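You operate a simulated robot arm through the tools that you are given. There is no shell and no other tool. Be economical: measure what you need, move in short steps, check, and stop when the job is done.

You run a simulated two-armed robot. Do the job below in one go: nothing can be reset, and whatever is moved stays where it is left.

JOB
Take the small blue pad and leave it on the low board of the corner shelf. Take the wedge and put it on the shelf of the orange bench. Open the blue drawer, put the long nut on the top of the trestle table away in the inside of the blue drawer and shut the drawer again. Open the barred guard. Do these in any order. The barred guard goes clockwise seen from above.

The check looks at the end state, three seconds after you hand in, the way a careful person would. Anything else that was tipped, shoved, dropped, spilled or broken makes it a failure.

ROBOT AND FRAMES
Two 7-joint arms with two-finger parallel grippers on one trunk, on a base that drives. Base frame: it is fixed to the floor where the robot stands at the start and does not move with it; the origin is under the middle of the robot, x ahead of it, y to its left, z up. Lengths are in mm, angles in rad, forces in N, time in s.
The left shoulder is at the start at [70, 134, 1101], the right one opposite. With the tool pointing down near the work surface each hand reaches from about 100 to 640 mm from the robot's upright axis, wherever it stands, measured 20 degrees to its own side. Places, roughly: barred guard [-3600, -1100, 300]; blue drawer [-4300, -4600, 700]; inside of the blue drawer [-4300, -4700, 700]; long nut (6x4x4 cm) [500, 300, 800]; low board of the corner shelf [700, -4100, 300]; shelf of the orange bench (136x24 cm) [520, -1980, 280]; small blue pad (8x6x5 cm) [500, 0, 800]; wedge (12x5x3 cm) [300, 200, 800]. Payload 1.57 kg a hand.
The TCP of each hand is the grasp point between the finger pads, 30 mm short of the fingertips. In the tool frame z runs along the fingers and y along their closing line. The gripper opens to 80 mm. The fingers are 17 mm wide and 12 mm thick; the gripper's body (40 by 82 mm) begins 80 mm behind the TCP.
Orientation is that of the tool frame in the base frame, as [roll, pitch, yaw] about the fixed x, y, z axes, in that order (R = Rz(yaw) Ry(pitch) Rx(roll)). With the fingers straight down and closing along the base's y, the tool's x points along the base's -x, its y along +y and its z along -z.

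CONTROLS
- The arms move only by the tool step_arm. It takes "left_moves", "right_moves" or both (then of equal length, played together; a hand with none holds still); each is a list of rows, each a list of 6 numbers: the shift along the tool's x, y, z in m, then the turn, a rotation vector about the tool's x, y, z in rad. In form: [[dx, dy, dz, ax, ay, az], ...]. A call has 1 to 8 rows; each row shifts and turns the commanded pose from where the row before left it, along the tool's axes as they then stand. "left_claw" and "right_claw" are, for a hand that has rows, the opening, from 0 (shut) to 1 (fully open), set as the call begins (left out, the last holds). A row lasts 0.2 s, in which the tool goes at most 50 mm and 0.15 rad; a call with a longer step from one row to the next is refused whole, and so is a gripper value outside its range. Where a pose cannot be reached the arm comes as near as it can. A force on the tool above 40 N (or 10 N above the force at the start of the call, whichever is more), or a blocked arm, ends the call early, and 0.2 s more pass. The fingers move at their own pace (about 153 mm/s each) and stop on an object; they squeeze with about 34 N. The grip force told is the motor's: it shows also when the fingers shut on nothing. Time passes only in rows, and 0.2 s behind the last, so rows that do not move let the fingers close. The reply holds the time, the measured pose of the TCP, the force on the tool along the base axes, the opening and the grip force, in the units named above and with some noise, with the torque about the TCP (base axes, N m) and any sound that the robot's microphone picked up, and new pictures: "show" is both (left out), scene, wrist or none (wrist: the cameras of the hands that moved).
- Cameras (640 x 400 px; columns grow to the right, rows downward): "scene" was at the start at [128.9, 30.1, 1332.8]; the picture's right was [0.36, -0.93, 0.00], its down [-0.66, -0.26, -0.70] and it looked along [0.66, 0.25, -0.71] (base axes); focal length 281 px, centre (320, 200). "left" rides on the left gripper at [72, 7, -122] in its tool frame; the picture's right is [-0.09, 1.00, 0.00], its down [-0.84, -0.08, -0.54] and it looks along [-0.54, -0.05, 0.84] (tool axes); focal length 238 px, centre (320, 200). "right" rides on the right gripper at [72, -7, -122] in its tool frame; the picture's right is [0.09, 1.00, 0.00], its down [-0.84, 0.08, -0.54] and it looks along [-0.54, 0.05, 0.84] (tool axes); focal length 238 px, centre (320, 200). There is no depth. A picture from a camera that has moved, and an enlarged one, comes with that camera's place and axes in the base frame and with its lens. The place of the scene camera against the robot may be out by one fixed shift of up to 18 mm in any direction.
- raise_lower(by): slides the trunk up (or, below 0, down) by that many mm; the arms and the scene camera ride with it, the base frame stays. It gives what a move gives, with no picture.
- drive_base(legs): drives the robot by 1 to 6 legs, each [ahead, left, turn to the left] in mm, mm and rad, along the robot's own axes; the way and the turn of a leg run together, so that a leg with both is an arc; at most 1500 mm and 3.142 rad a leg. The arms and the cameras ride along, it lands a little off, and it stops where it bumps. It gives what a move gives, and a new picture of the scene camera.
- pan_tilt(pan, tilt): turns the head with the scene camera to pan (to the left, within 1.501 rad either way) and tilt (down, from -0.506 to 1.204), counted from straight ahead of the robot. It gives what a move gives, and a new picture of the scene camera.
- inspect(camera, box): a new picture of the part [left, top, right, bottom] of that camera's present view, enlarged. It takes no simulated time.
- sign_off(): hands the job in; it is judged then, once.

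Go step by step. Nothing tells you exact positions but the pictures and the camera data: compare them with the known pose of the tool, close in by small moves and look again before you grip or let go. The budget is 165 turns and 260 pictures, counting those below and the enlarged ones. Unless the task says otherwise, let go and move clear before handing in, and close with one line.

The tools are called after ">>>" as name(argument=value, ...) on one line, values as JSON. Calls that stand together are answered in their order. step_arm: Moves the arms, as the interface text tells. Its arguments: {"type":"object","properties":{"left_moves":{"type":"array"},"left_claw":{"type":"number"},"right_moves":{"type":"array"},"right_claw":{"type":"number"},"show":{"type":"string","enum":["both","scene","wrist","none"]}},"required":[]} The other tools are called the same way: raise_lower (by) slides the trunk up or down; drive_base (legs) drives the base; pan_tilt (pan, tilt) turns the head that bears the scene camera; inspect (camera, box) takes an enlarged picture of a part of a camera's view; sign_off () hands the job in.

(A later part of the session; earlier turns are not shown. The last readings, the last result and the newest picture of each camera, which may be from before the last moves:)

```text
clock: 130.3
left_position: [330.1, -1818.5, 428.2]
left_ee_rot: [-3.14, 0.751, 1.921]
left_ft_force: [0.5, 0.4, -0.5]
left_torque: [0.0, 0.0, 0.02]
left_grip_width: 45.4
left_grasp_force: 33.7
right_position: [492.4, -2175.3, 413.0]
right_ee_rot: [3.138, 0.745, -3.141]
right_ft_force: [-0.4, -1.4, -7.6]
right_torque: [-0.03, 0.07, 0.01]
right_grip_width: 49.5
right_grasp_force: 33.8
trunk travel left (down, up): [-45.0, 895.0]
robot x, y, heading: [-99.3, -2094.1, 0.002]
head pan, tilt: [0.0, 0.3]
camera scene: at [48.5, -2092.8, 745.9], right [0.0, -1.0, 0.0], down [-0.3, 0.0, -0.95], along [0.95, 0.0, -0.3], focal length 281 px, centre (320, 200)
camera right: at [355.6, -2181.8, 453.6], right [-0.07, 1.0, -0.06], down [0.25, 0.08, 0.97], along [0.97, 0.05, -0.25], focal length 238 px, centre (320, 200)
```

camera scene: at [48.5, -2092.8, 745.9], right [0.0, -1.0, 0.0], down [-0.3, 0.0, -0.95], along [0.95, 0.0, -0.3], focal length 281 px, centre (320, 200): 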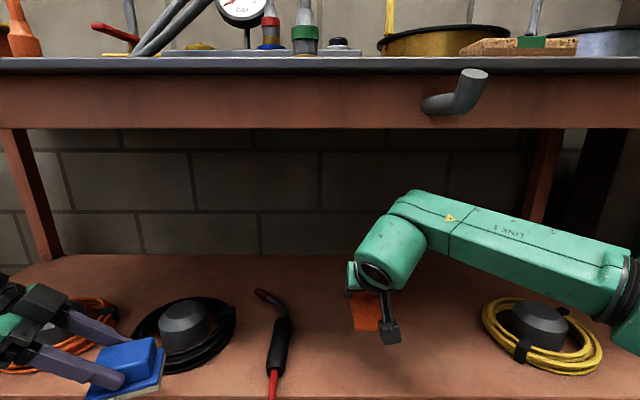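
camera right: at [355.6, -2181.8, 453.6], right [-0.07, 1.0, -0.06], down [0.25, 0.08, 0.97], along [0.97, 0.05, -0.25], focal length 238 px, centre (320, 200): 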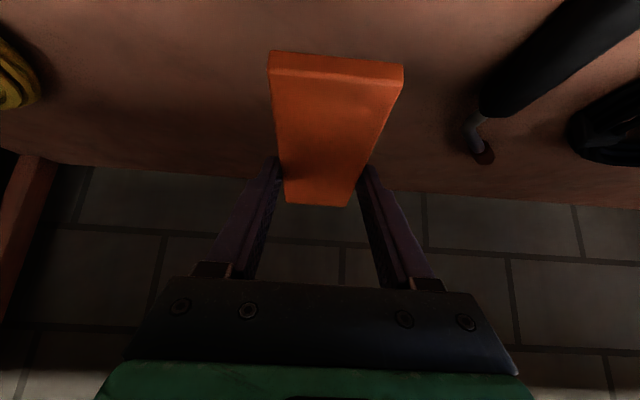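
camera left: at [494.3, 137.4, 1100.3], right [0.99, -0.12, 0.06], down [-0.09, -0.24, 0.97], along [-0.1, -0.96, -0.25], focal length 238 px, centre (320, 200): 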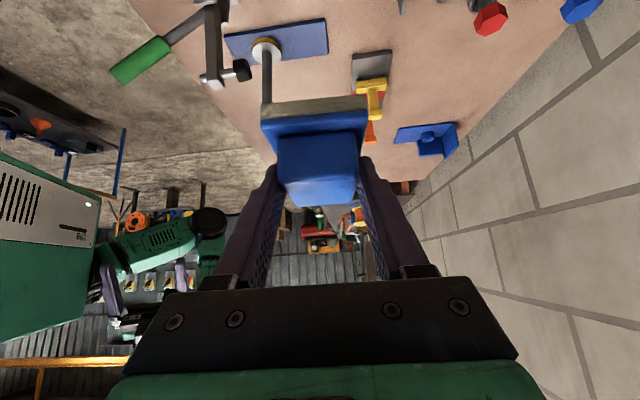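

Wedge is over clear board. Lower most of the way.

>>> step_arm(right_moves=[[0.0256, 0, 0.0275, 0, 0, 0], [0.0256, 0, 0.0275, 0, 0, 0]])

>>> inspect(camera="scene", box=[300, 220, 480, 400])

```text
clock: 130.9
left_position: [330.3, -1818.1, 428.3]
left_ee_rot: [-3.14, 0.75, 1.918]
left_ft_force: [0.0, 0.2, -0.5]
left_torque: [-0.02, -0.05, -0.02]
left_grip_width: 45.3
left_grasp_force: 33.6
right_position: [488.0, -2177.0, 339.6]
right_ee_rot: [3.133, 0.751, -3.14]
right_ft_force: [0.4, 0.6, -8.3]
right_torque: [0.01, 0.06, -0.02]
right_grip_width: 49.8
right_grasp_force: 34.0
right hand out of reach, approached as far as the arm can: row 2
trunk travel left (down, up): [-45.0, 895.0]
robot x, y, heading: [-99.6, -2089.8, 0.005]
head pan, tilt: [0.0, 0.3]
camera scene: at [48.2, -2092.7, 746.0], right [0.0, -1.0, 0.0], down [-0.3, 0.0, -0.95], along [0.95, 0.0, -0.3], focal length 281 px, centre (320, 200)
camera right: at [352.2, -2184.5, 379.4], right [-0.07, 1.0, -0.06], down [0.24, 0.07, 0.97], along [0.97, 0.06, -0.25], focal length 238 px, centre (320, 200)
```

scene: 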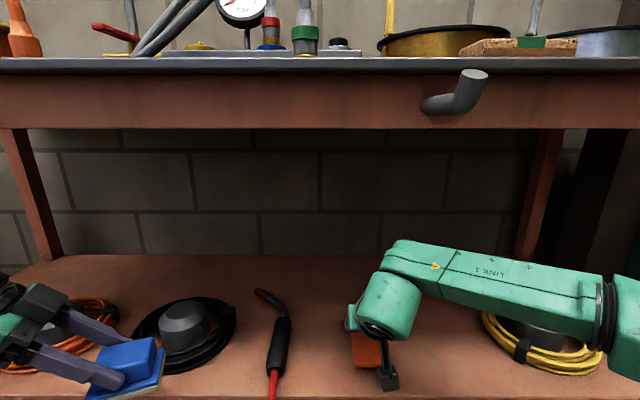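
right: 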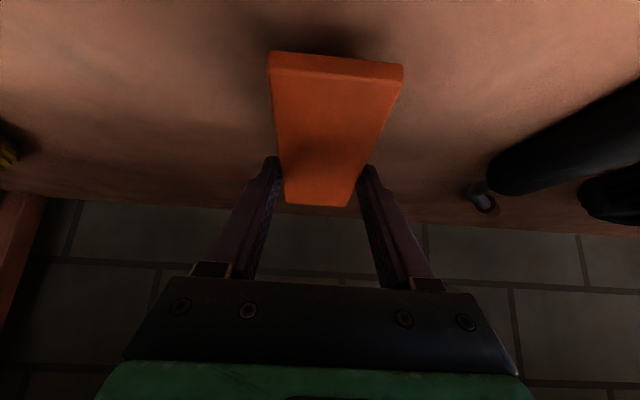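

```text
2.22 times, centred on (390, 310) of scene
camera zoom: at [48.2, -2092.7, 746.0], right [0.0, -1.0, 0.0], down [-0.3, 0.0, -0.95], along [0.95, 0.0, -0.3], focal length 625 px, centre (164, -44)
```

zoom: 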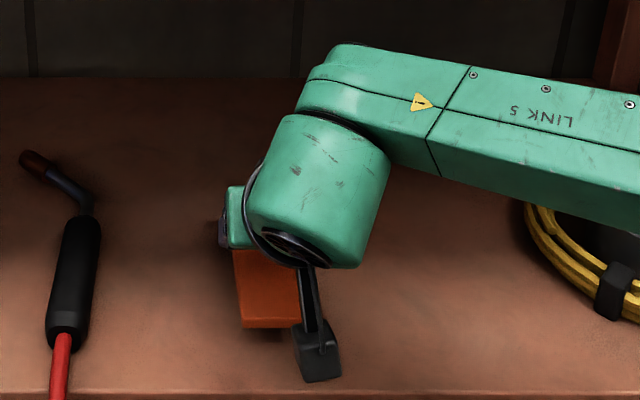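

The arm reached its lower limit there; I'll use the trunk for the last millimetres, watching the force.

>>> raise_lower(by=-12)

>>> inspect(camera="right", box=[220, 20, 440, 160])

```text
clock: 131.5
left_position: [330.0, -1818.2, 416.9]
left_ee_rot: [-3.14, 0.75, 1.921]
left_ft_force: [-0.2, -0.2, -0.6]
left_torque: [0.03, 0.01, -0.03]
left_grip_width: 45.3
left_grasp_force: 33.9
right_position: [487.5, -2178.0, 327.4]
right_ee_rot: [3.133, 0.749, 3.14]
right_ft_force: [-0.2, 0.1, -9.0]
right_torque: [-0.05, 0.05, 0.02]
right_grip_width: 50.2
right_grasp_force: 34.2
trunk travel left (down, up): [-33.0, 907.0]
robot x, y, heading: [-97.2, -2093.0, 0.005]
head pan, tilt: [0.0, 0.3]
```

```text
2.86 times, centred on (330, 90) of right
camera zoom: at [352.0, -2184.4, 367.6], right [-0.07, 1.0, -0.06], down [0.24, 0.07, 0.97], along [0.97, 0.06, -0.25], focal length 681 px, centre (291, 514)
```

zoom: 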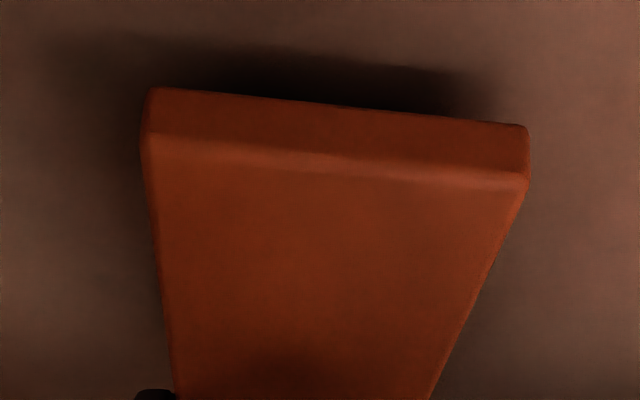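

>>> raise_lower(by=-8)

>>> inspect(camera="right", box=[220, 20, 440, 160])

```text
clock: 132.1
left_position: [330.3, -1819.4, 408.4]
left_ee_rot: [-3.14, 0.75, 1.92]
left_ft_force: [0.1, 0.7, -1.1]
left_torque: [-0.01, -0.02, 0.02]
left_grip_width: 45.2
left_grasp_force: 33.5
right_position: [487.9, -2176.1, 318.3]
right_ee_rot: [3.134, 0.749, 3.141]
right_ft_force: [0.2, 0.1, -8.2]
right_torque: [0.01, 0.01, 0.03]
right_grip_width: 49.9
right_grasp_force: 34.4
trunk travel left (down, up): [-25.0, 915.0]
robot x, y, heading: [-99.6, -2096.4, 0.002]
head pan, tilt: [0.0, 0.3]
```

```text
2.86 times, centred on (330, 90) of right
camera zoom: at [352.0, -2184.4, 359.6], right [-0.07, 1.0, -0.06], down [0.24, 0.07, 0.97], along [0.97, 0.06, -0.25], focal length 681 px, centre (291, 514)
```

zoom: 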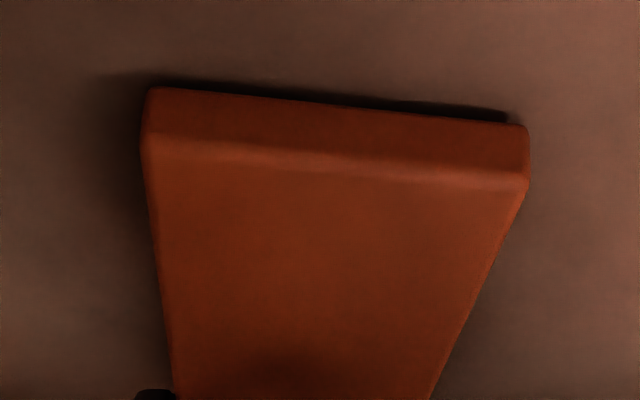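

>>> raise_lower(by=-4)

>>> raise_lower(by=-2)

>>> inspect(camera="right", box=[220, 20, 440, 160])

```text
clock: 132.6
left_position: [329.5, -1817.5, 405.4]
left_ee_rot: [3.139, 0.752, 1.917]
left_ft_force: [0.2, 0.0, -0.4]
left_torque: [0.0, -0.02, 0.02]
left_grip_width: 45.4
left_grasp_force: 33.9
right_position: [488.0, -2176.9, 317.5]
right_ee_rot: [3.133, 0.754, 3.141]
right_ft_force: [0.0, -1.2, 1.2]
right_torque: [-0.29, 0.02, -0.01]
right_grip_width: 49.9
right_grasp_force: 33.9
trunk travel left (down, up): [-21.0, 919.0]
robot x, y, heading: [-101.7, -2092.5, 0.003]
head pan, tilt: [0.0, 0.3]
```

```text
clock: 133.1
left_position: [329.4, -1817.1, 403.7]
left_ee_rot: [3.138, 0.751, 1.916]
left_ft_force: [-0.3, 0.2, -0.3]
left_torque: [-0.01, -0.01, 0.02]
left_grip_width: 45.2
left_grasp_force: 34.4
right_position: [487.3, -2176.3, 318.3]
right_ee_rot: [3.133, 0.758, 3.139]
right_ft_force: [1.9, -0.3, 14.5]
right_torque: [-0.4, 0.49, 0.04]
right_grip_width: 49.8
right_grasp_force: 34.6
trunk travel left (down, up): [-19.0, 921.0]
robot x, y, heading: [-99.1, -2089.5, 0.005]
head pan, tilt: [0.0, 0.3]
```

```text
2.86 times, centred on (330, 90) of right
camera zoom: at [351.8, -2184.2, 356.9], right [-0.07, 1.0, -0.06], down [0.24, 0.07, 0.97], along [0.97, 0.06, -0.24], focal length 681 px, centre (291, 514)
```

zoom: 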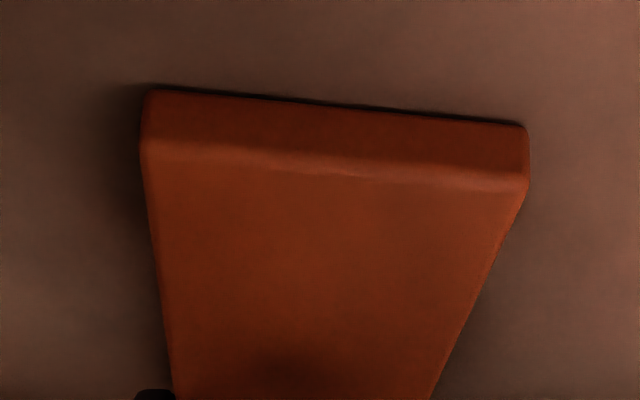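

Contact made on the board. Open the right gripper and retract along the fingers.

>>> step_arm(right_moves=[[0, 0, 0, 0, 0, 0], [0, 0, 0, 0, 0, 0], [0, 0, 0, 0, 0, 0]], right_claw=1.0, show="none")

>>> step_arm(right_moves=[[0, 0, -0.03, 0, 0, 0], [0, 0, -0.04, 0, 0, 0], [0, 0, -0.04, 0, 0, 0]])

```text
clock: 133.9
left_position: [329.0, -1819.0, 402.8]
left_ee_rot: [3.142, 0.753, 1.918]
left_ft_force: [0.8, 0.1, -1.2]
left_torque: [0.01, -0.01, -0.01]
left_grip_width: 45.2
left_grasp_force: 34.5
right_position: [488.7, -2177.2, 315.1]
right_ee_rot: [3.135, 0.75, 3.141]
right_ft_force: [-0.7, 0.5, 1.1]
right_torque: [0.03, 0.0, -0.01]
right_grip_width: 80.0
right_grasp_force: 0.0
trunk travel left (down, up): [-19.0, 921.0]
robot x, y, heading: [-100.2, -2093.1, -0.001]
head pan, tilt: [0.0, 0.3]
```

```text
clock: 134.7
left_position: [329.2, -1818.2, 404.0]
left_ee_rot: [3.14, 0.753, 1.918]
left_ft_force: [-0.6, 0.0, -0.6]
left_torque: [-0.02, 0.0, -0.01]
left_grip_width: 45.2
left_grasp_force: 33.7
right_position: [414.6, -2178.5, 393.8]
right_ee_rot: [3.133, 0.751, -3.141]
right_ft_force: [0.0, -0.4, -0.7]
right_torque: [-0.01, -0.05, 0.01]
right_grip_width: 80.0
right_grasp_force: 0.0
trunk travel left (down, up): [-19.0, 921.0]
robot x, y, heading: [-101.4, -2094.9, 0.001]
head pan, tilt: [0.0, 0.3]
camera scene: at [47.4, -2092.6, 720.2], right [0.0, -1.0, 0.0], down [-0.3, 0.0, -0.96], along [0.96, 0.0, -0.3], focal length 281 px, centre (320, 200)
camera right: at [277.5, -2186.1, 433.4], right [-0.07, 1.0, -0.06], down [0.24, 0.07, 0.97], along [0.97, 0.06, -0.25], focal length 238 px, centre (320, 200)
```

scene: 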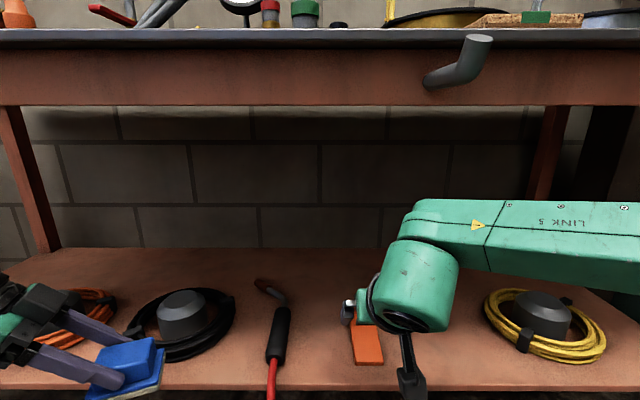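
right: 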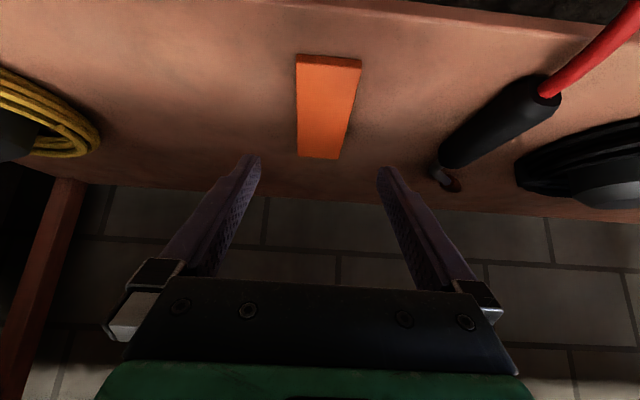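

The wedge sits flat on the bench shelf. Back out and drive to the corner shelf, then square up the left hand.

>>> drive_base(legs=[[-330, 0, 0], [0, -1000, 0], [0, -1000, 0]])

>>> step_arm(left_moves=[[0, 0, 0, -0.1, 0, -0.107], [0, 0, 0, -0.1, 0, -0.107], [0, 0, 0, -0.1, 0, -0.107], [0, 0, 0, -0.1, 0, -0.107], [0, 0, 0, -0.1, 0, -0.107], [0, 0, 0, -0.1, 0, -0.107], [0, 0, 0, -0.1, 0, -0.107], [0, 0, 0, -0.1, 0, -0.107]])

```text
clock: 146.4
left_position: [17.4, -3801.7, 403.0]
left_ee_rot: [3.141, 0.752, 1.925]
left_ft_force: [0.4, -0.5, -0.8]
left_torque: [-0.01, -0.02, 0.0]
left_grip_width: 45.5
left_grasp_force: 33.9
right_position: [104.8, -4160.4, 393.9]
right_ee_rot: [3.134, 0.751, -3.136]
right_ft_force: [0.0, -0.3, -0.9]
right_torque: [-0.01, -0.03, 0.02]
right_grip_width: 79.5
right_grasp_force: 0.1
trunk travel left (down, up): [-19.0, 921.0]
robot x, y, heading: [-408.8, -4077.3, 0.013]
head pan, tilt: [0.0, 0.3]
camera scene: at [-262.7, -4077.0, 720.3], right [0.01, -1.0, 0.0], down [-0.3, 0.0, -0.96], along [0.96, 0.01, -0.3], focal length 281 px, centre (320, 200)
```

scene: 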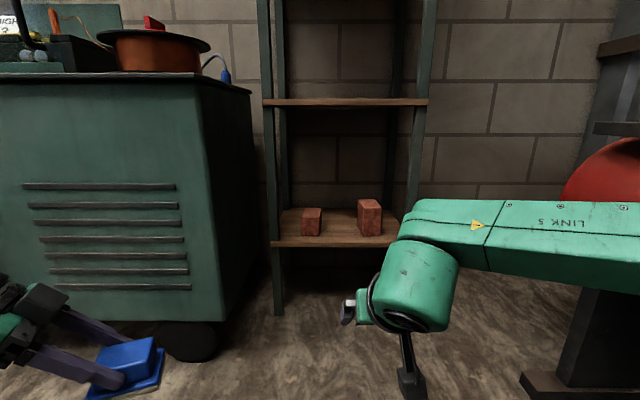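

```text
clock: 148.2
left_position: [23.9, -3798.3, 406.0]
left_ee_rot: [-3.141, 0.75, 3.099]
left_ft_force: [-0.2, -0.6, -0.9]
left_torque: [-0.01, -0.01, -0.02]
left_grip_width: 45.3
left_grasp_force: 33.6
left hand out of reach, approached as far as the arm can: row 8
right_position: [105.2, -4161.0, 393.5]
right_ee_rot: [3.134, 0.75, -3.134]
right_ft_force: [-0.3, 0.3, -0.1]
right_torque: [-0.02, -0.02, 0.02]
right_grip_width: 80.2
right_grasp_force: 0.0
trunk travel left (down, up): [-19.0, 921.0]
robot x, y, heading: [-407.3, -4080.1, 0.005]
head pan, tilt: [0.0, 0.3]
camera scene: at [-262.6, -4077.0, 720.3], right [0.01, -1.0, 0.0], down [-0.3, 0.0, -0.96], along [0.96, 0.01, -0.3], focal length 281 px, centre (320, 200)
camera left: at [-110.0, -3786.6, 447.1], right [0.11, 0.99, 0.06], down [0.24, -0.09, 0.97], along [0.96, -0.09, -0.25], focal length 238 px, centre (320, 200)
```

scene: 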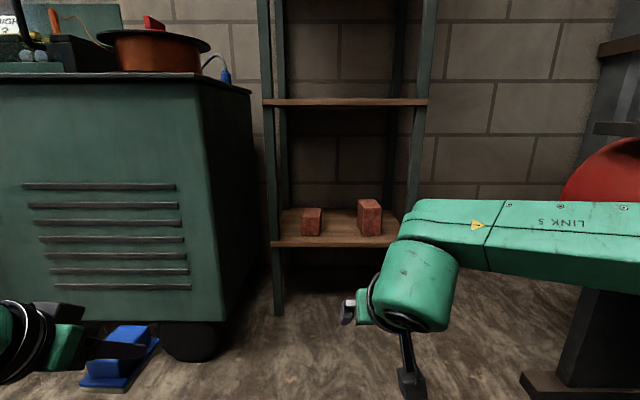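
left: 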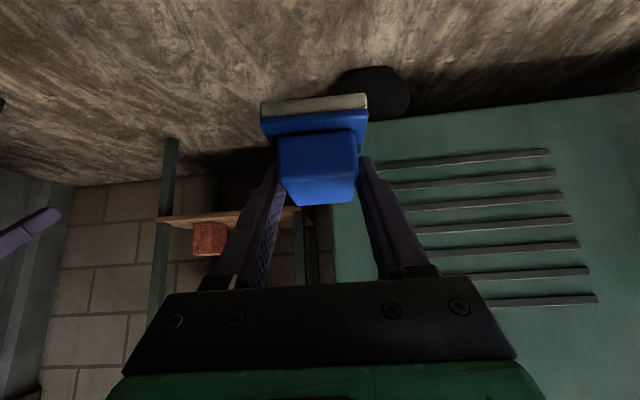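

>>> inspect(camera="scene", box=[250, 180, 440, 300])

```text
3.33 times, centred on (345, 240) of scene
camera zoom: at [-262.6, -4077.0, 720.3], right [0.01, -1.0, 0.0], down [-0.3, 0.0, -0.96], along [0.96, 0.01, -0.3], focal length 938 px, centre (237, 67)
```

zoom: 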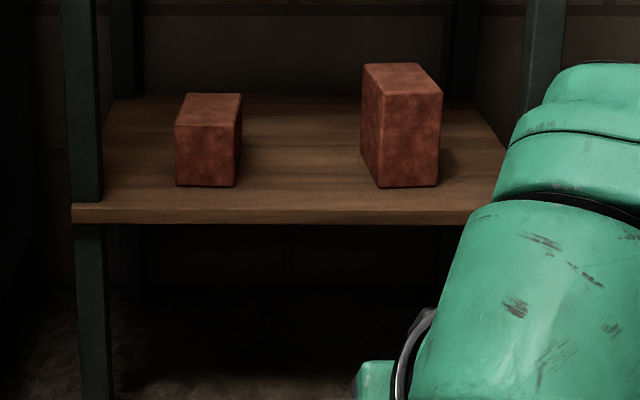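

The gap between bricks is about y -4080…-4220. The tank is close on the right, so I first lift the right hand up out of the way to make room for the left hand in the middle.

>>> step_arm(right_moves=[[-0.0307, 0, -0.0329, 0, 0, 0], [-0.0307, 0, -0.0329, 0, 0, 0], [-0.0307, 0, -0.0329, 0, 0, 0], [-0.0307, 0, -0.0329, 0, 0, 0], [-0.0307, 0, -0.0329, 0, 0, 0], [-0.0307, 0, -0.0329, 0, 0, 0], [-0.0307, 0, -0.0329, 0, 0, 0], [-0.0307, 0, -0.0329, 0, 0, 0]], show="none")

>>> pan_tilt(pan=-0.6, tilt=0.2)

```text
clock: 150.0
left_position: [25.3, -3798.9, 406.2]
left_ee_rot: [3.141, 0.751, 3.096]
left_ft_force: [0.0, -0.5, -0.3]
left_torque: [0.0, 0.0, 0.0]
left_grip_width: 45.2
left_grasp_force: 34.8
right_position: [102.1, -4216.5, 637.4]
right_ee_rot: [3.134, 0.752, -3.135]
right_ft_force: [-0.8, -1.0, -0.5]
right_torque: [0.0, 0.04, -0.02]
right_grip_width: 80.4
right_grasp_force: 0.1
right hand out of reach, approached as far as the arm can: row 4, 5, 6, 7, 8
trunk travel left (down, up): [-19.0, 921.0]
robot x, y, heading: [-412.0, -4078.9, 0.007]
head pan, tilt: [0.0, 0.3]
```

```text
clock: 151.0
left_position: [25.5, -3797.2, 406.8]
left_ee_rot: [-3.141, 0.75, 3.096]
left_ft_force: [-0.4, -0.6, -0.3]
left_torque: [0.02, 0.02, 0.01]
left_grip_width: 45.5
left_grasp_force: 33.6
right_position: [101.9, -4217.9, 638.2]
right_ee_rot: [3.136, 0.752, -3.137]
right_ft_force: [0.4, 0.0, 0.3]
right_torque: [0.03, -0.01, 0.0]
right_grip_width: 79.8
right_grasp_force: 0.0
trunk travel left (down, up): [-19.0, 921.0]
robot x, y, heading: [-408.1, -4080.9, 0.01]
head pan, tilt: [-0.6, 0.201]
camera scene: at [-278.6, -4129.8, 729.6], right [-0.56, -0.83, 0.0], down [-0.17, 0.11, -0.98], along [0.81, -0.55, -0.2], focal length 281 px, centre (320, 200)
```

scene: 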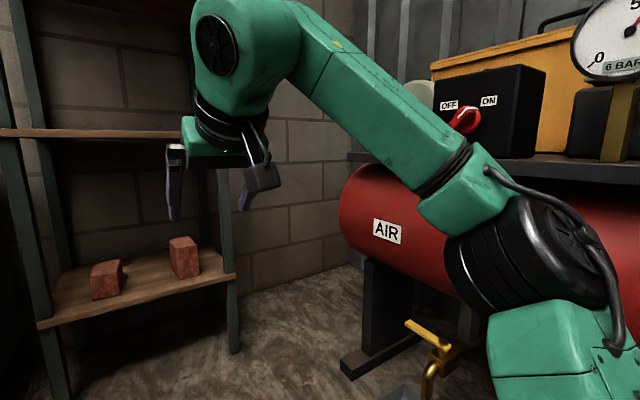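

Right elbow stays clear of the tank at this base y. Now bring the left hand (with pad) to the middle.

>>> step_arm(left_moves=[[0.007, -0.044, 0.0073, 0, 0, 0], [0.007, -0.044, 0.0073, 0, 0, 0], [0, -0.045, 0, 0, 0, 0], [0, -0.045, 0, 0, 0, 0], [0, -0.045, 0, 0, 0, 0], [0, -0.045, 0, 0, 0, 0], [0, -0.045, 0, -0.03, 0, -0.033]], show="wrist")

>>> pan_tilt(pan=0.0, tilt=0.35)

```text
clock: 152.6
left_position: [33.9, -4108.2, 391.0]
left_ee_rot: [-3.141, 0.752, -3.139]
left_ft_force: [0.4, 0.0, -0.4]
left_torque: [0.0, -0.01, 0.02]
left_grip_width: 45.3
left_grasp_force: 34.1
left hand out of reach, approached as far as the arm can: row 1, 2
right_position: [102.4, -4215.9, 638.3]
right_ee_rot: [3.134, 0.75, -3.136]
right_ft_force: [0.0, 0.0, -0.5]
right_torque: [-0.02, -0.02, 0.04]
right_grip_width: 80.0
right_grasp_force: 0.1
trunk travel left (down, up): [-19.0, 921.0]
robot x, y, heading: [-409.8, -4078.8, 0.008]
head pan, tilt: [-0.6, 0.201]
camera left: at [-101.1, -4102.6, 432.1], right [0.07, 1.0, 0.06], down [0.24, -0.08, 0.97], along [0.97, -0.05, -0.24], focal length 238 px, centre (320, 200)
```

left: 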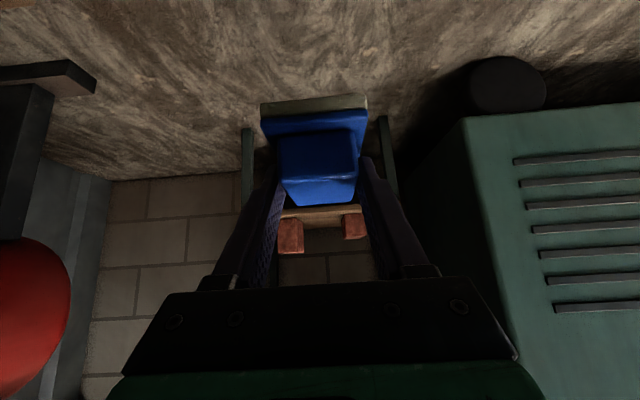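

```text
clock: 153.6
left_position: [34.1, -4108.0, 391.7]
left_ee_rot: [-3.14, 0.753, -3.141]
left_ft_force: [-1.0, 0.6, -1.0]
left_torque: [0.02, -0.01, 0.01]
left_grip_width: 45.3
left_grasp_force: 34.2
right_position: [101.8, -4217.7, 636.1]
right_ee_rot: [3.135, 0.75, -3.136]
right_ft_force: [0.0, 0.1, 0.2]
right_torque: [-0.02, -0.04, -0.03]
right_grip_width: 79.8
right_grasp_force: 0.0
trunk travel left (down, up): [-19.0, 921.0]
robot x, y, heading: [-413.7, -4082.6, 0.007]
head pan, tilt: [0.0, 0.351]
camera scene: at [-262.9, -4077.2, 715.6], right [0.01, -1.0, 0.0], down [-0.34, 0.0, -0.94], along [0.94, 0.01, -0.34], focal length 281 px, centre (320, 200)
```

scene: 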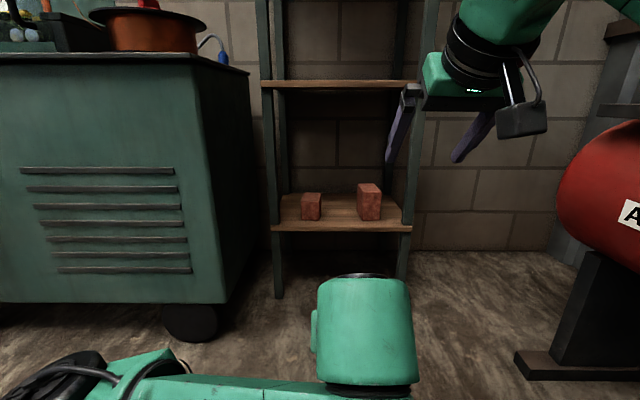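

Clear view of the low board. I retract the right hand so it won't meet the shelf, then drive forward partway.

>>> step_arm(right_moves=[[0.0293, 0, -0.0273, 0, 0, 0], [0.0293, 0, -0.0273, 0, 0, 0], [0.0293, 0, -0.0273, 0, 0, 0], [0.0293, 0, -0.0273, 0, 0, 0], [0.0293, 0, -0.0273, 0, 0, 0]], show="none")

>>> drive_base(legs=[[0, -32, -0.007], [400, 0, 0]])

```text
clock: 154.8
left_position: [33.8, -4107.0, 392.8]
left_ee_rot: [-3.141, 0.753, -3.14]
left_ft_force: [0.0, 0.8, -0.5]
left_torque: [-0.04, 0.02, 0.02]
left_grip_width: 45.5
left_grasp_force: 34.0
right_position: [-99.4, -4216.5, 634.6]
right_ee_rot: [3.133, 0.751, -3.134]
right_ft_force: [0.7, -1.5, -0.4]
right_torque: [-0.02, -0.01, 0.01]
right_grip_width: 79.9
right_grasp_force: 0.1
trunk travel left (down, up): [-19.0, 921.0]
robot x, y, heading: [-407.0, -4085.4, 0.012]
head pan, tilt: [0.0, 0.351]
```

```text
clock: 157.7
left_position: [434.6, -4137.3, 392.3]
left_ee_rot: [-3.14, 0.753, -3.14]
left_ft_force: [-0.1, -0.6, -0.6]
left_torque: [0.01, 0.01, -0.01]
left_grip_width: 45.4
left_grasp_force: 34.3
right_position: [302.1, -4244.4, 634.2]
right_ee_rot: [3.135, 0.749, -3.134]
right_ft_force: [0.4, 0.2, 0.1]
right_torque: [0.0, -0.03, 0.02]
right_grip_width: 79.9
right_grasp_force: 0.0
trunk travel left (down, up): [-19.0, 921.0]
robot x, y, heading: [-7.9, -4109.5, 0.011]
head pan, tilt: [0.0, 0.351]
camera scene: at [137.3, -4106.3, 715.6], right [0.01, -1.0, 0.0], down [-0.34, 0.0, -0.94], along [0.94, 0.01, -0.34], focal length 281 px, centre (320, 200)
```

scene: 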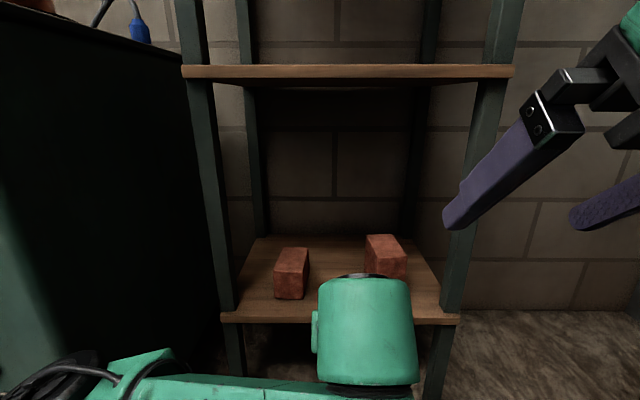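

>>> pan_tilt(pan=0.75, tilt=0.5)

```text
clock: 158.8
left_position: [434.7, -4137.3, 391.9]
left_ee_rot: [-3.141, 0.753, -3.14]
left_ft_force: [0.5, -0.5, -1.2]
left_torque: [0.03, 0.0, -0.01]
left_grip_width: 45.3
left_grasp_force: 33.7
right_position: [302.2, -4245.4, 634.4]
right_ee_rot: [3.135, 0.75, -3.135]
right_ft_force: [0.0, 0.0, -0.4]
right_torque: [0.01, 0.01, -0.04]
right_grip_width: 80.1
right_grasp_force: 0.1
trunk travel left (down, up): [-19.0, 921.0]
robot x, y, heading: [-7.9, -4103.7, 0.012]
head pan, tilt: [0.75, 0.499]
camera scene: at [110.1, -4044.6, 701.9], right [0.69, -0.72, 0.0], down [-0.35, -0.33, -0.88], along [0.64, 0.61, -0.48], focal length 281 px, centre (320, 200)
```

scene: 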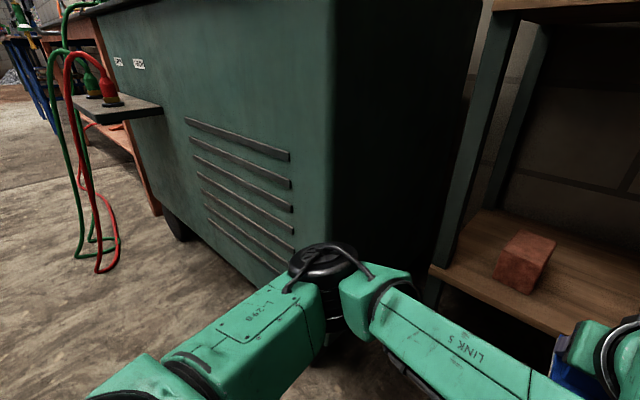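

The elbow clears the cabinet corner sideways. Drive 120 mm more ahead and then reach in.

>>> drive_base(legs=[[120, 0, -0.01]])

>>> step_arm(left_moves=[[-0.0256, 0, 0.0239, 0, 0, 0], [-0.0256, 0, 0.0239, 0, 0, 0]], show="wrist")

>>> pan_tilt(pan=0.0, tilt=0.6)

```text
clock: 160.1
left_position: [555.9, -4141.6, 391.9]
left_ee_rot: [-3.141, 0.751, 3.133]
left_ft_force: [-0.1, -0.3, 0.0]
left_torque: [-0.03, 0.02, -0.02]
left_grip_width: 45.3
left_grasp_force: 33.7
right_position: [421.7, -4247.5, 634.4]
right_ee_rot: [3.134, 0.752, 3.14]
right_ft_force: [-0.4, -0.8, -0.3]
right_torque: [0.01, 0.02, -0.01]
right_grip_width: 80.3
right_grasp_force: 0.1
trunk travel left (down, up): [-19.0, 921.0]
robot x, y, heading: [115.0, -4108.1, 0.007]
head pan, tilt: [0.75, 0.499]
camera scene: at [232.2, -4044.9, 701.9], right [0.68, -0.73, 0.0], down [-0.35, -0.33, -0.88], along [0.64, 0.6, -0.48], focal length 281 px, centre (320, 200)
```

scene: 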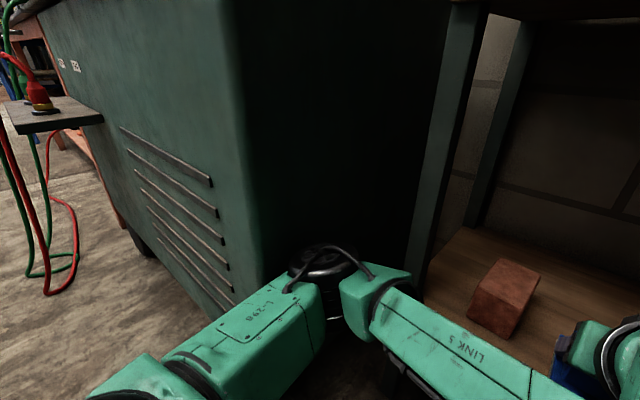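

```text
clock: 160.7
left_position: [626.3, -4140.4, 390.9]
left_ee_rot: [-3.14, 0.752, 3.134]
left_ft_force: [-0.2, 0.6, 0.2]
left_torque: [0.0, 0.02, -0.03]
left_grip_width: 45.5
left_grasp_force: 33.6
right_position: [420.8, -4247.4, 634.0]
right_ee_rot: [3.134, 0.749, 3.14]
right_ft_force: [0.5, 0.6, -0.4]
right_torque: [0.04, -0.02, 0.0]
right_grip_width: 79.9
right_grasp_force: 0.1
trunk travel left (down, up): [-19.0, 921.0]
robot x, y, heading: [113.8, -4108.8, 0.002]
head pan, tilt: [0.75, 0.499]
camera left: at [491.3, -4133.3, 432.2], right [0.07, 1.0, 0.06], down [0.24, -0.08, 0.97], along [0.97, -0.06, -0.24], focal length 238 px, centre (320, 200)
```

left: 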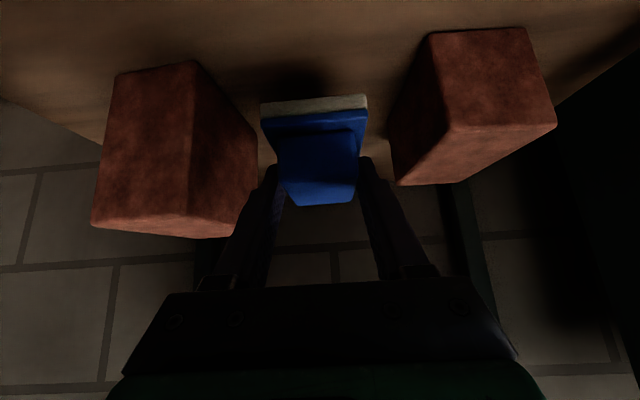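

```text
clock: 161.8
left_position: [626.1, -4141.6, 392.0]
left_ee_rot: [3.141, 0.753, 3.134]
left_ft_force: [-0.3, 0.2, -1.1]
left_torque: [0.02, 0.0, -0.03]
left_grip_width: 45.4
left_grasp_force: 34.6
right_position: [420.8, -4248.1, 634.0]
right_ee_rot: [3.135, 0.752, 3.141]
right_ft_force: [0.1, -0.1, -0.8]
right_torque: [-0.01, 0.02, -0.03]
right_grip_width: 80.2
right_grasp_force: 0.1
trunk travel left (down, up): [-19.0, 921.0]
robot x, y, heading: [111.4, -4104.5, 0.003]
head pan, tilt: [0.0, 0.6]
camera scene: at [254.2, -4106.8, 692.8], right [0.0, -1.0, 0.0], down [-0.57, 0.0, -0.83], along [0.82, 0.0, -0.57], focal length 281 px, centre (320, 200)
```

scene: 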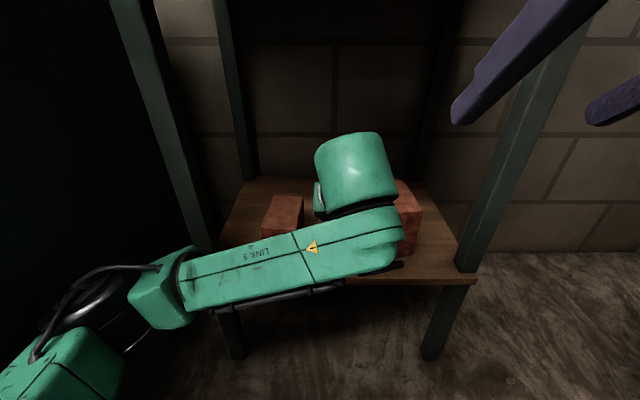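

The pad is centred between the bricks. Reach 24 mm further and start lowering.

>>> step_arm(left_moves=[[-0.0176, 0, 0.0164, 0, 0, 0], [0.0137, 0, 0.0146, 0, 0, 0]], show="wrist")

```text
clock: 162.4
left_position: [649.8, -4141.5, 375.1]
left_ee_rot: [-3.141, 0.752, 3.133]
left_ft_force: [-0.8, 0.3, -0.9]
left_torque: [0.0, 0.02, -0.02]
left_grip_width: 45.6
left_grasp_force: 35.0
right_position: [420.7, -4247.4, 634.6]
right_ee_rot: [3.134, 0.751, 3.141]
right_ft_force: [0.1, -0.8, -0.2]
right_torque: [-0.03, 0.02, -0.01]
right_grip_width: 80.0
right_grasp_force: 0.1
trunk travel left (down, up): [-19.0, 921.0]
robot x, y, heading: [114.6, -4107.3, 0.001]
head pan, tilt: [0.0, 0.6]
camera left: at [515.0, -4133.7, 414.2], right [0.08, 1.0, 0.06], down [0.24, -0.08, 0.97], along [0.97, -0.06, -0.24], focal length 238 px, centre (320, 200)
```

left: 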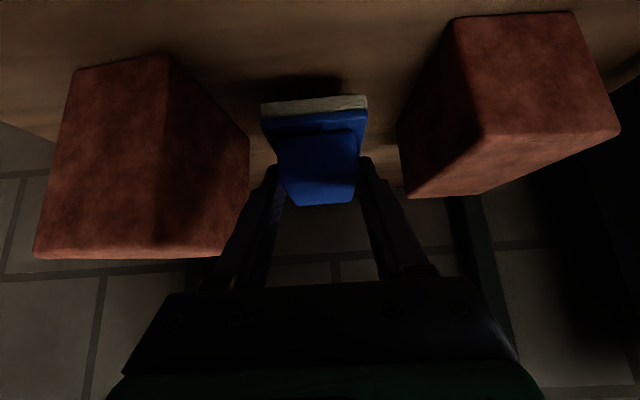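

>>> step_arm(left_moves=[[0.0109, 0, 0.0117, 0, 0, 0]], show="none")

>>> inspect(camera="left", box=[220, 50, 420, 190])

```text
clock: 162.8
left_position: [648.8, -4141.9, 358.4]
left_ee_rot: [3.141, 0.751, 3.134]
left_ft_force: [-0.4, 0.0, -0.7]
left_torque: [0.02, 0.01, -0.02]
left_grip_width: 45.3
left_grasp_force: 34.3
right_position: [420.7, -4247.9, 634.1]
right_ee_rot: [3.132, 0.752, 3.14]
right_ft_force: [0.6, 0.0, 0.3]
right_torque: [0.02, -0.01, -0.01]
right_grip_width: 79.9
right_grasp_force: 0.0
trunk travel left (down, up): [-19.0, 921.0]
robot x, y, heading: [109.4, -4110.6, -0.003]
head pan, tilt: [0.0, 0.6]
```

```text
2.86 times, centred on (320, 120) of left
camera zoom: at [515.2, -4133.9, 398.7], right [0.08, 1.0, 0.06], down [0.24, -0.08, 0.97], along [0.97, -0.06, -0.24], focal length 681 px, centre (320, 429)
```

zoom: 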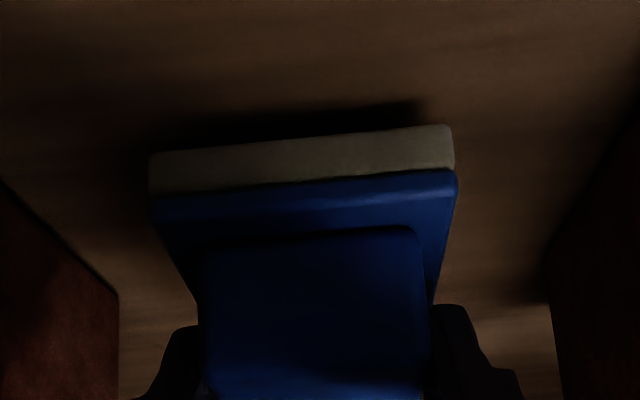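

Still a few mm above; lower gently until contact.

>>> step_arm(left_moves=[[0.0041, 0, 0.0044, 0, 0, 0]], show="none")

>>> step_arm(left_moves=[[0.0021, 0, 0.0022, 0, 0, 0]], show="none")

>>> inspect(camera="left", box=[220, 50, 420, 190])

```text
clock: 163.2
left_position: [649.7, -4141.2, 352.8]
left_ee_rot: [-3.139, 0.753, 3.136]
left_ft_force: [0.1, 0.5, -0.8]
left_torque: [0.01, -0.01, -0.02]
left_grip_width: 45.1
left_grasp_force: 33.9
right_position: [421.4, -4247.6, 634.8]
right_ee_rot: [3.134, 0.751, -3.141]
right_ft_force: [0.7, -0.5, -0.1]
right_torque: [0.03, -0.02, -0.01]
right_grip_width: 79.9
right_grasp_force: 0.0
trunk travel left (down, up): [-19.0, 921.0]
robot x, y, heading: [116.8, -4109.7, 0.001]
head pan, tilt: [0.0, 0.6]
```

```text
clock: 163.6
left_position: [648.5, -4141.6, 348.9]
left_ee_rot: [3.142, 0.753, 3.132]
left_ft_force: [-0.3, -0.3, 0.5]
left_torque: [0.0, -0.04, 0.04]
left_grip_width: 45.3
left_grasp_force: 33.8
right_position: [421.9, -4248.3, 634.0]
right_ee_rot: [3.134, 0.751, 3.139]
right_ft_force: [-0.4, -0.5, 0.1]
right_torque: [-0.02, -0.02, -0.03]
right_grip_width: 80.1
right_grasp_force: 0.0
trunk travel left (down, up): [-19.0, 921.0]
robot x, y, heading: [109.3, -4110.2, 0.001]
head pan, tilt: [0.0, 0.6]
```

```text
2.86 times, centred on (320, 120) of left
camera zoom: at [514.2, -4135.3, 388.9], right [0.08, 1.0, 0.06], down [0.24, -0.08, 0.97], along [0.97, -0.06, -0.24], focal length 681 px, centre (320, 429)
```

zoom: 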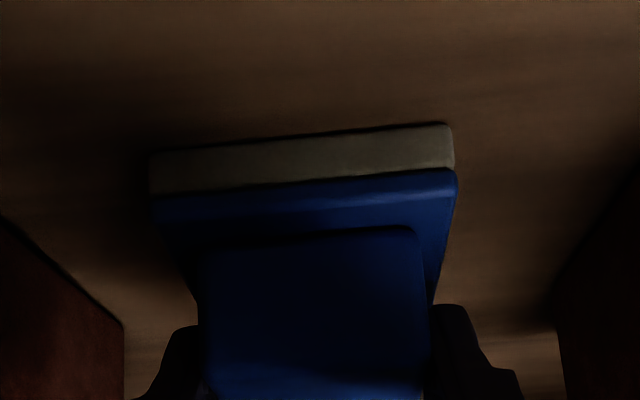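

>>> step_arm(left_moves=[[0.0014, 0, 0.0015, 0, 0, 0]], show="none")

>>> step_arm(left_moves=[[0, 0, 0, 0, 0, 0], [0, 0, 0, 0, 0, 0]], left_claw=0.78, show="wrist")

```text
clock: 164.0
left_position: [648.4, -4141.5, 348.2]
left_ee_rot: [-3.139, 0.754, 3.135]
left_ft_force: [-1.7, -0.9, 7.6]
left_torque: [0.22, -0.23, 0.04]
left_grip_width: 45.3
left_grasp_force: 34.5
right_position: [420.5, -4247.2, 635.4]
right_ee_rot: [3.135, 0.752, 3.14]
right_ft_force: [0.6, -0.9, -0.1]
right_torque: [-0.03, -0.01, -0.07]
right_grip_width: 80.1
right_grasp_force: 0.1
trunk travel left (down, up): [-19.0, 921.0]
robot x, y, heading: [112.4, -4108.4, 0.001]
head pan, tilt: [0.0, 0.6]
```

```text
clock: 164.6
left_position: [649.9, -4142.4, 346.5]
left_ee_rot: [-3.14, 0.752, 3.135]
left_ft_force: [0.1, 0.2, 0.1]
left_torque: [-0.03, -0.01, 0.02]
left_grip_width: 62.6
left_grasp_force: 0.1
right_position: [423.2, -4247.9, 634.8]
right_ee_rot: [3.134, 0.753, 3.141]
right_ft_force: [0.3, -0.9, 0.5]
right_torque: [0.03, -0.01, 0.03]
right_grip_width: 80.1
right_grasp_force: 0.0
trunk travel left (down, up): [-19.0, 921.0]
robot x, y, heading: [113.5, -4110.5, 0.005]
head pan, tilt: [0.0, 0.6]
camera left: at [514.9, -4134.7, 386.6], right [0.08, 1.0, 0.06], down [0.24, -0.08, 0.97], along [0.97, -0.06, -0.25], focal length 238 px, centre (320, 200)
```

left: 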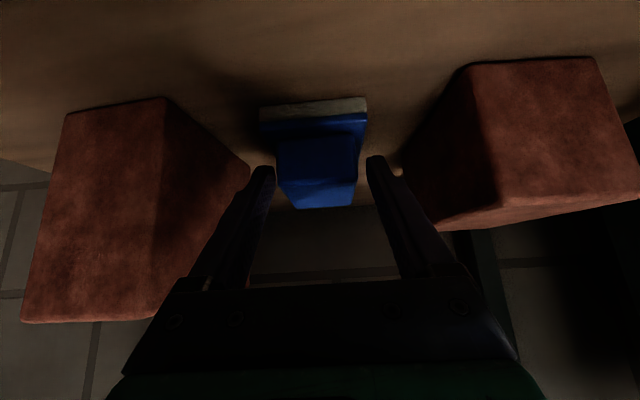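

Released on the board. Retract along the fingers, then back the base out.

>>> step_arm(left_moves=[[0, 0, -0.025, 0, 0, 0], [0, 0, -0.03, 0, 0, 0], [0.025, 0, -0.025, 0, 0, 0], [0.025, 0, -0.025, 0, 0, 0]])

>>> drive_base(legs=[[-520, 0, 0]])

```text
clock: 165.6
left_position: [538.4, -4141.3, 388.8]
left_ee_rot: [3.14, 0.75, 3.131]
left_ft_force: [-0.2, -1.4, 0.4]
left_torque: [-0.04, -0.03, -0.02]
left_grip_width: 62.2
left_grasp_force: 0.1
right_position: [421.2, -4248.0, 634.3]
right_ee_rot: [3.133, 0.75, 3.138]
right_ft_force: [0.0, 0.2, -0.5]
right_torque: [0.02, 0.01, -0.05]
right_grip_width: 80.1
right_grasp_force: 0.1
trunk travel left (down, up): [-19.0, 921.0]
robot x, y, heading: [113.5, -4106.5, 0.004]
head pan, tilt: [0.0, 0.6]
camera scene: at [254.2, -4107.9, 692.5], right [0.0, -1.0, 0.0], down [-0.57, 0.0, -0.82], along [0.82, 0.0, -0.57], focal length 281 px, centre (320, 200)
camera left: at [403.2, -4134.3, 429.5], right [0.08, 0.99, 0.06], down [0.24, -0.08, 0.97], along [0.97, -0.06, -0.25], focal length 238 px, centre (320, 200)
```

scene: 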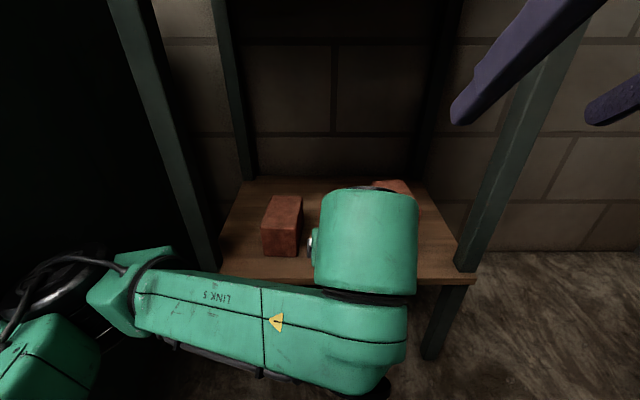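
left: 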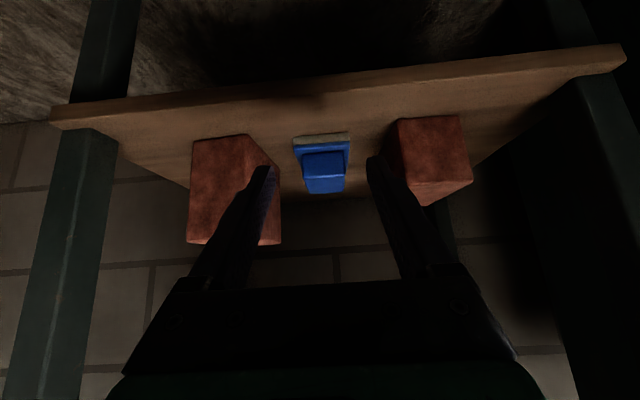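

```text
clock: 168.5
left_position: [32.4, -4140.2, 390.2]
left_ee_rot: [3.142, 0.753, 3.136]
left_ft_force: [0.4, 0.2, 0.0]
left_torque: [-0.01, 0.01, -0.02]
left_grip_width: 62.2
left_grasp_force: 0.1
right_position: [-84.9, -4248.4, 634.2]
right_ee_rot: [3.136, 0.752, 3.141]
right_ft_force: [0.2, 0.2, -0.5]
right_torque: [0.0, 0.03, 0.04]
right_grip_width: 79.8
right_grasp_force: 0.1
trunk travel left (down, up): [-19.0, 921.0]
robot x, y, heading: [-394.3, -4109.6, 0.001]
head pan, tilt: [0.0, 0.6]
camera scene: at [-252.0, -4108.0, 692.8], right [0.0, -1.0, 0.0], down [-0.57, 0.0, -0.82], along [0.82, 0.0, -0.57], focal length 281 px, centre (320, 200)
```

scene: 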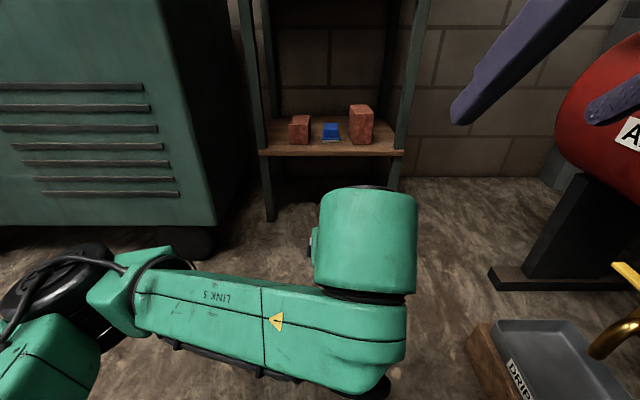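

The pad sits between the bricks on the low board. Now I drive back to the trestle table for the nut, raising the trunk.

>>> drive_base(legs=[[-40, 700, 0]])

>>> raise_lower(by=400)

>>> raise_lower(by=256)

>>> step_arm(left_moves=[[0, 0.045, 0, 0, 0.15, 0], [0, 0.045, 0, 0, 0.15, 0], [0, 0.045, 0, 0, 0.15, 0], [0, 0.045, 0, 0, 0.15, 0], [0, 0.045, 0, 0, 0.15, 0]], right_moves=[[0, 0, 0, 0, 0.15, 0], [0, 0, 0, 0, 0.15, 0], [0, 0, 0, 0, 0.15, 0], [0, 0, 0, 0, 0.15, 0], [0, 0, 0, 0, 0.15, 0]], show="none")

>>> drive_base(legs=[[0, 1000, 0], [0, 1000, 0]])

```text
clock: 172.4
left_position: [-16.5, -3431.0, 390.9]
left_ee_rot: [3.141, 0.752, -3.132]
left_ft_force: [-0.4, 0.5, 0.3]
left_torque: [0.01, 0.01, 0.0]
left_grip_width: 62.4
left_grasp_force: 0.1
right_position: [-130.0, -3538.4, 633.6]
right_ee_rot: [3.135, 0.753, -3.126]
right_ft_force: [0.6, 0.1, 0.4]
right_torque: [0.01, 0.0, 0.02]
right_grip_width: 79.9
right_grasp_force: 0.0
trunk travel left (down, up): [-19.0, 921.0]
robot x, y, heading: [-440.6, -3404.5, 0.019]
head pan, tilt: [0.0, 0.6]
camera scene: at [-300.7, -3401.3, 692.8], right [0.02, -1.0, 0.0], down [-0.56, -0.01, -0.83], along [0.82, 0.02, -0.56], focal length 281 px, centre (320, 200)
```

scene: 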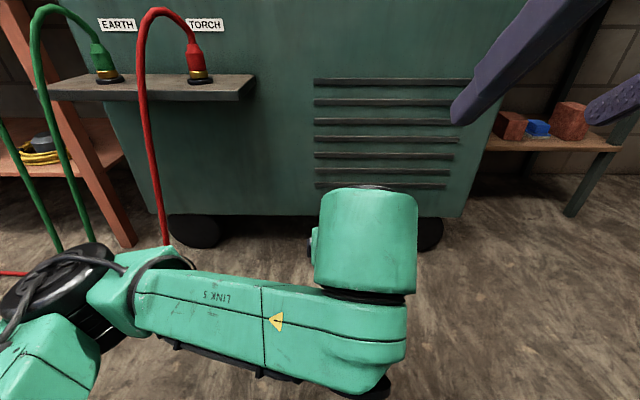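

```text
clock: 176.2
left_position: [-16.1, -3429.7, 789.1]
left_ee_rot: [3.141, 0.753, -3.131]
left_ft_force: [-0.1, 0.7, 0.5]
left_torque: [0.0, 0.01, 0.0]
left_grip_width: 62.4
left_grasp_force: 0.1
right_position: [-130.5, -3538.7, 1034.5]
right_ee_rot: [3.135, 0.751, -3.127]
right_ft_force: [0.3, 0.2, -1.5]
right_torque: [-0.01, 0.01, 0.01]
right_grip_width: 79.8
right_grasp_force: 0.0
trunk travel left (down, up): [-419.0, 521.0]
robot x, y, heading: [-445.3, -3408.8, 0.016]
head pan, tilt: [0.0, 0.6]
```

```text
clock: 178.9
left_position: [-16.2, -3430.1, 1045.4]
left_ee_rot: [-3.142, 0.753, -3.132]
left_ft_force: [0.3, 0.2, 0.3]
left_torque: [0.0, 0.02, 0.05]
left_grip_width: 62.5
left_grasp_force: 0.1
right_position: [-131.2, -3539.5, 1290.7]
right_ee_rot: [3.134, 0.751, -3.126]
right_ft_force: [0.5, 0.2, 0.2]
right_torque: [-0.03, 0.03, 0.01]
right_grip_width: 80.2
right_grasp_force: 0.1
trunk travel left (down, up): [-675.0, 265.0]
robot x, y, heading: [-444.2, -3404.1, 0.021]
head pan, tilt: [0.0, 0.6]
```

```text
clock: 180.1
left_position: [-15.1, -3206.6, 1045.8]
left_ee_rot: [-3.139, 0.002, -3.134]
left_ft_force: [0.2, 0.6, 0.0]
left_torque: [0.01, 0.01, -0.02]
left_grip_width: 62.5
left_grasp_force: 0.0
right_position: [-138.6, -3544.0, 1252.2]
right_ee_rot: [3.134, 0.002, -3.122]
right_ft_force: [0.1, 0.1, -0.2]
right_torque: [0.01, -0.02, 0.02]
right_grip_width: 79.9
right_grasp_force: 0.1
right hand out of reach, approached as far as the arm can: row 4, 5
trunk travel left (down, up): [-675.0, 265.0]
robot x, y, heading: [-444.7, -3408.2, 0.017]
head pan, tilt: [0.0, 0.6]
```

```text
clock: 190.1
left_position: [-98.5, -1183.0, 1044.4]
left_ee_rot: [-3.141, 0.004, -3.101]
left_ft_force: [-0.2, 0.0, -0.2]
left_torque: [0.03, 0.01, -0.02]
left_grip_width: 62.1
left_grasp_force: 0.1
right_position: [-209.4, -1524.7, 1250.6]
right_ee_rot: [3.133, 0.004, -3.088]
right_ft_force: [0.2, -0.2, 0.6]
right_torque: [-0.02, 0.03, -0.04]
right_grip_width: 80.2
right_grasp_force: 0.1
trunk travel left (down, up): [-675.0, 265.0]
robot x, y, heading: [-520.0, -1392.3, 0.05]
head pan, tilt: [0.0, 0.6]
camera scene: at [-376.2, -1386.2, 1348.8], right [0.05, -1.0, 0.0], down [-0.56, -0.03, -0.82], along [0.82, 0.04, -0.57], focal length 281 px, centre (320, 200)
```

scene: 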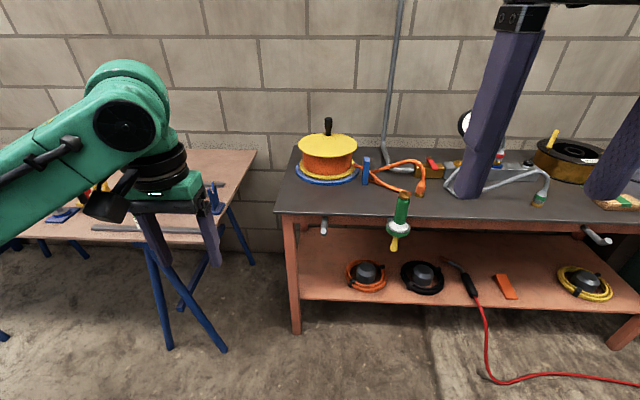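

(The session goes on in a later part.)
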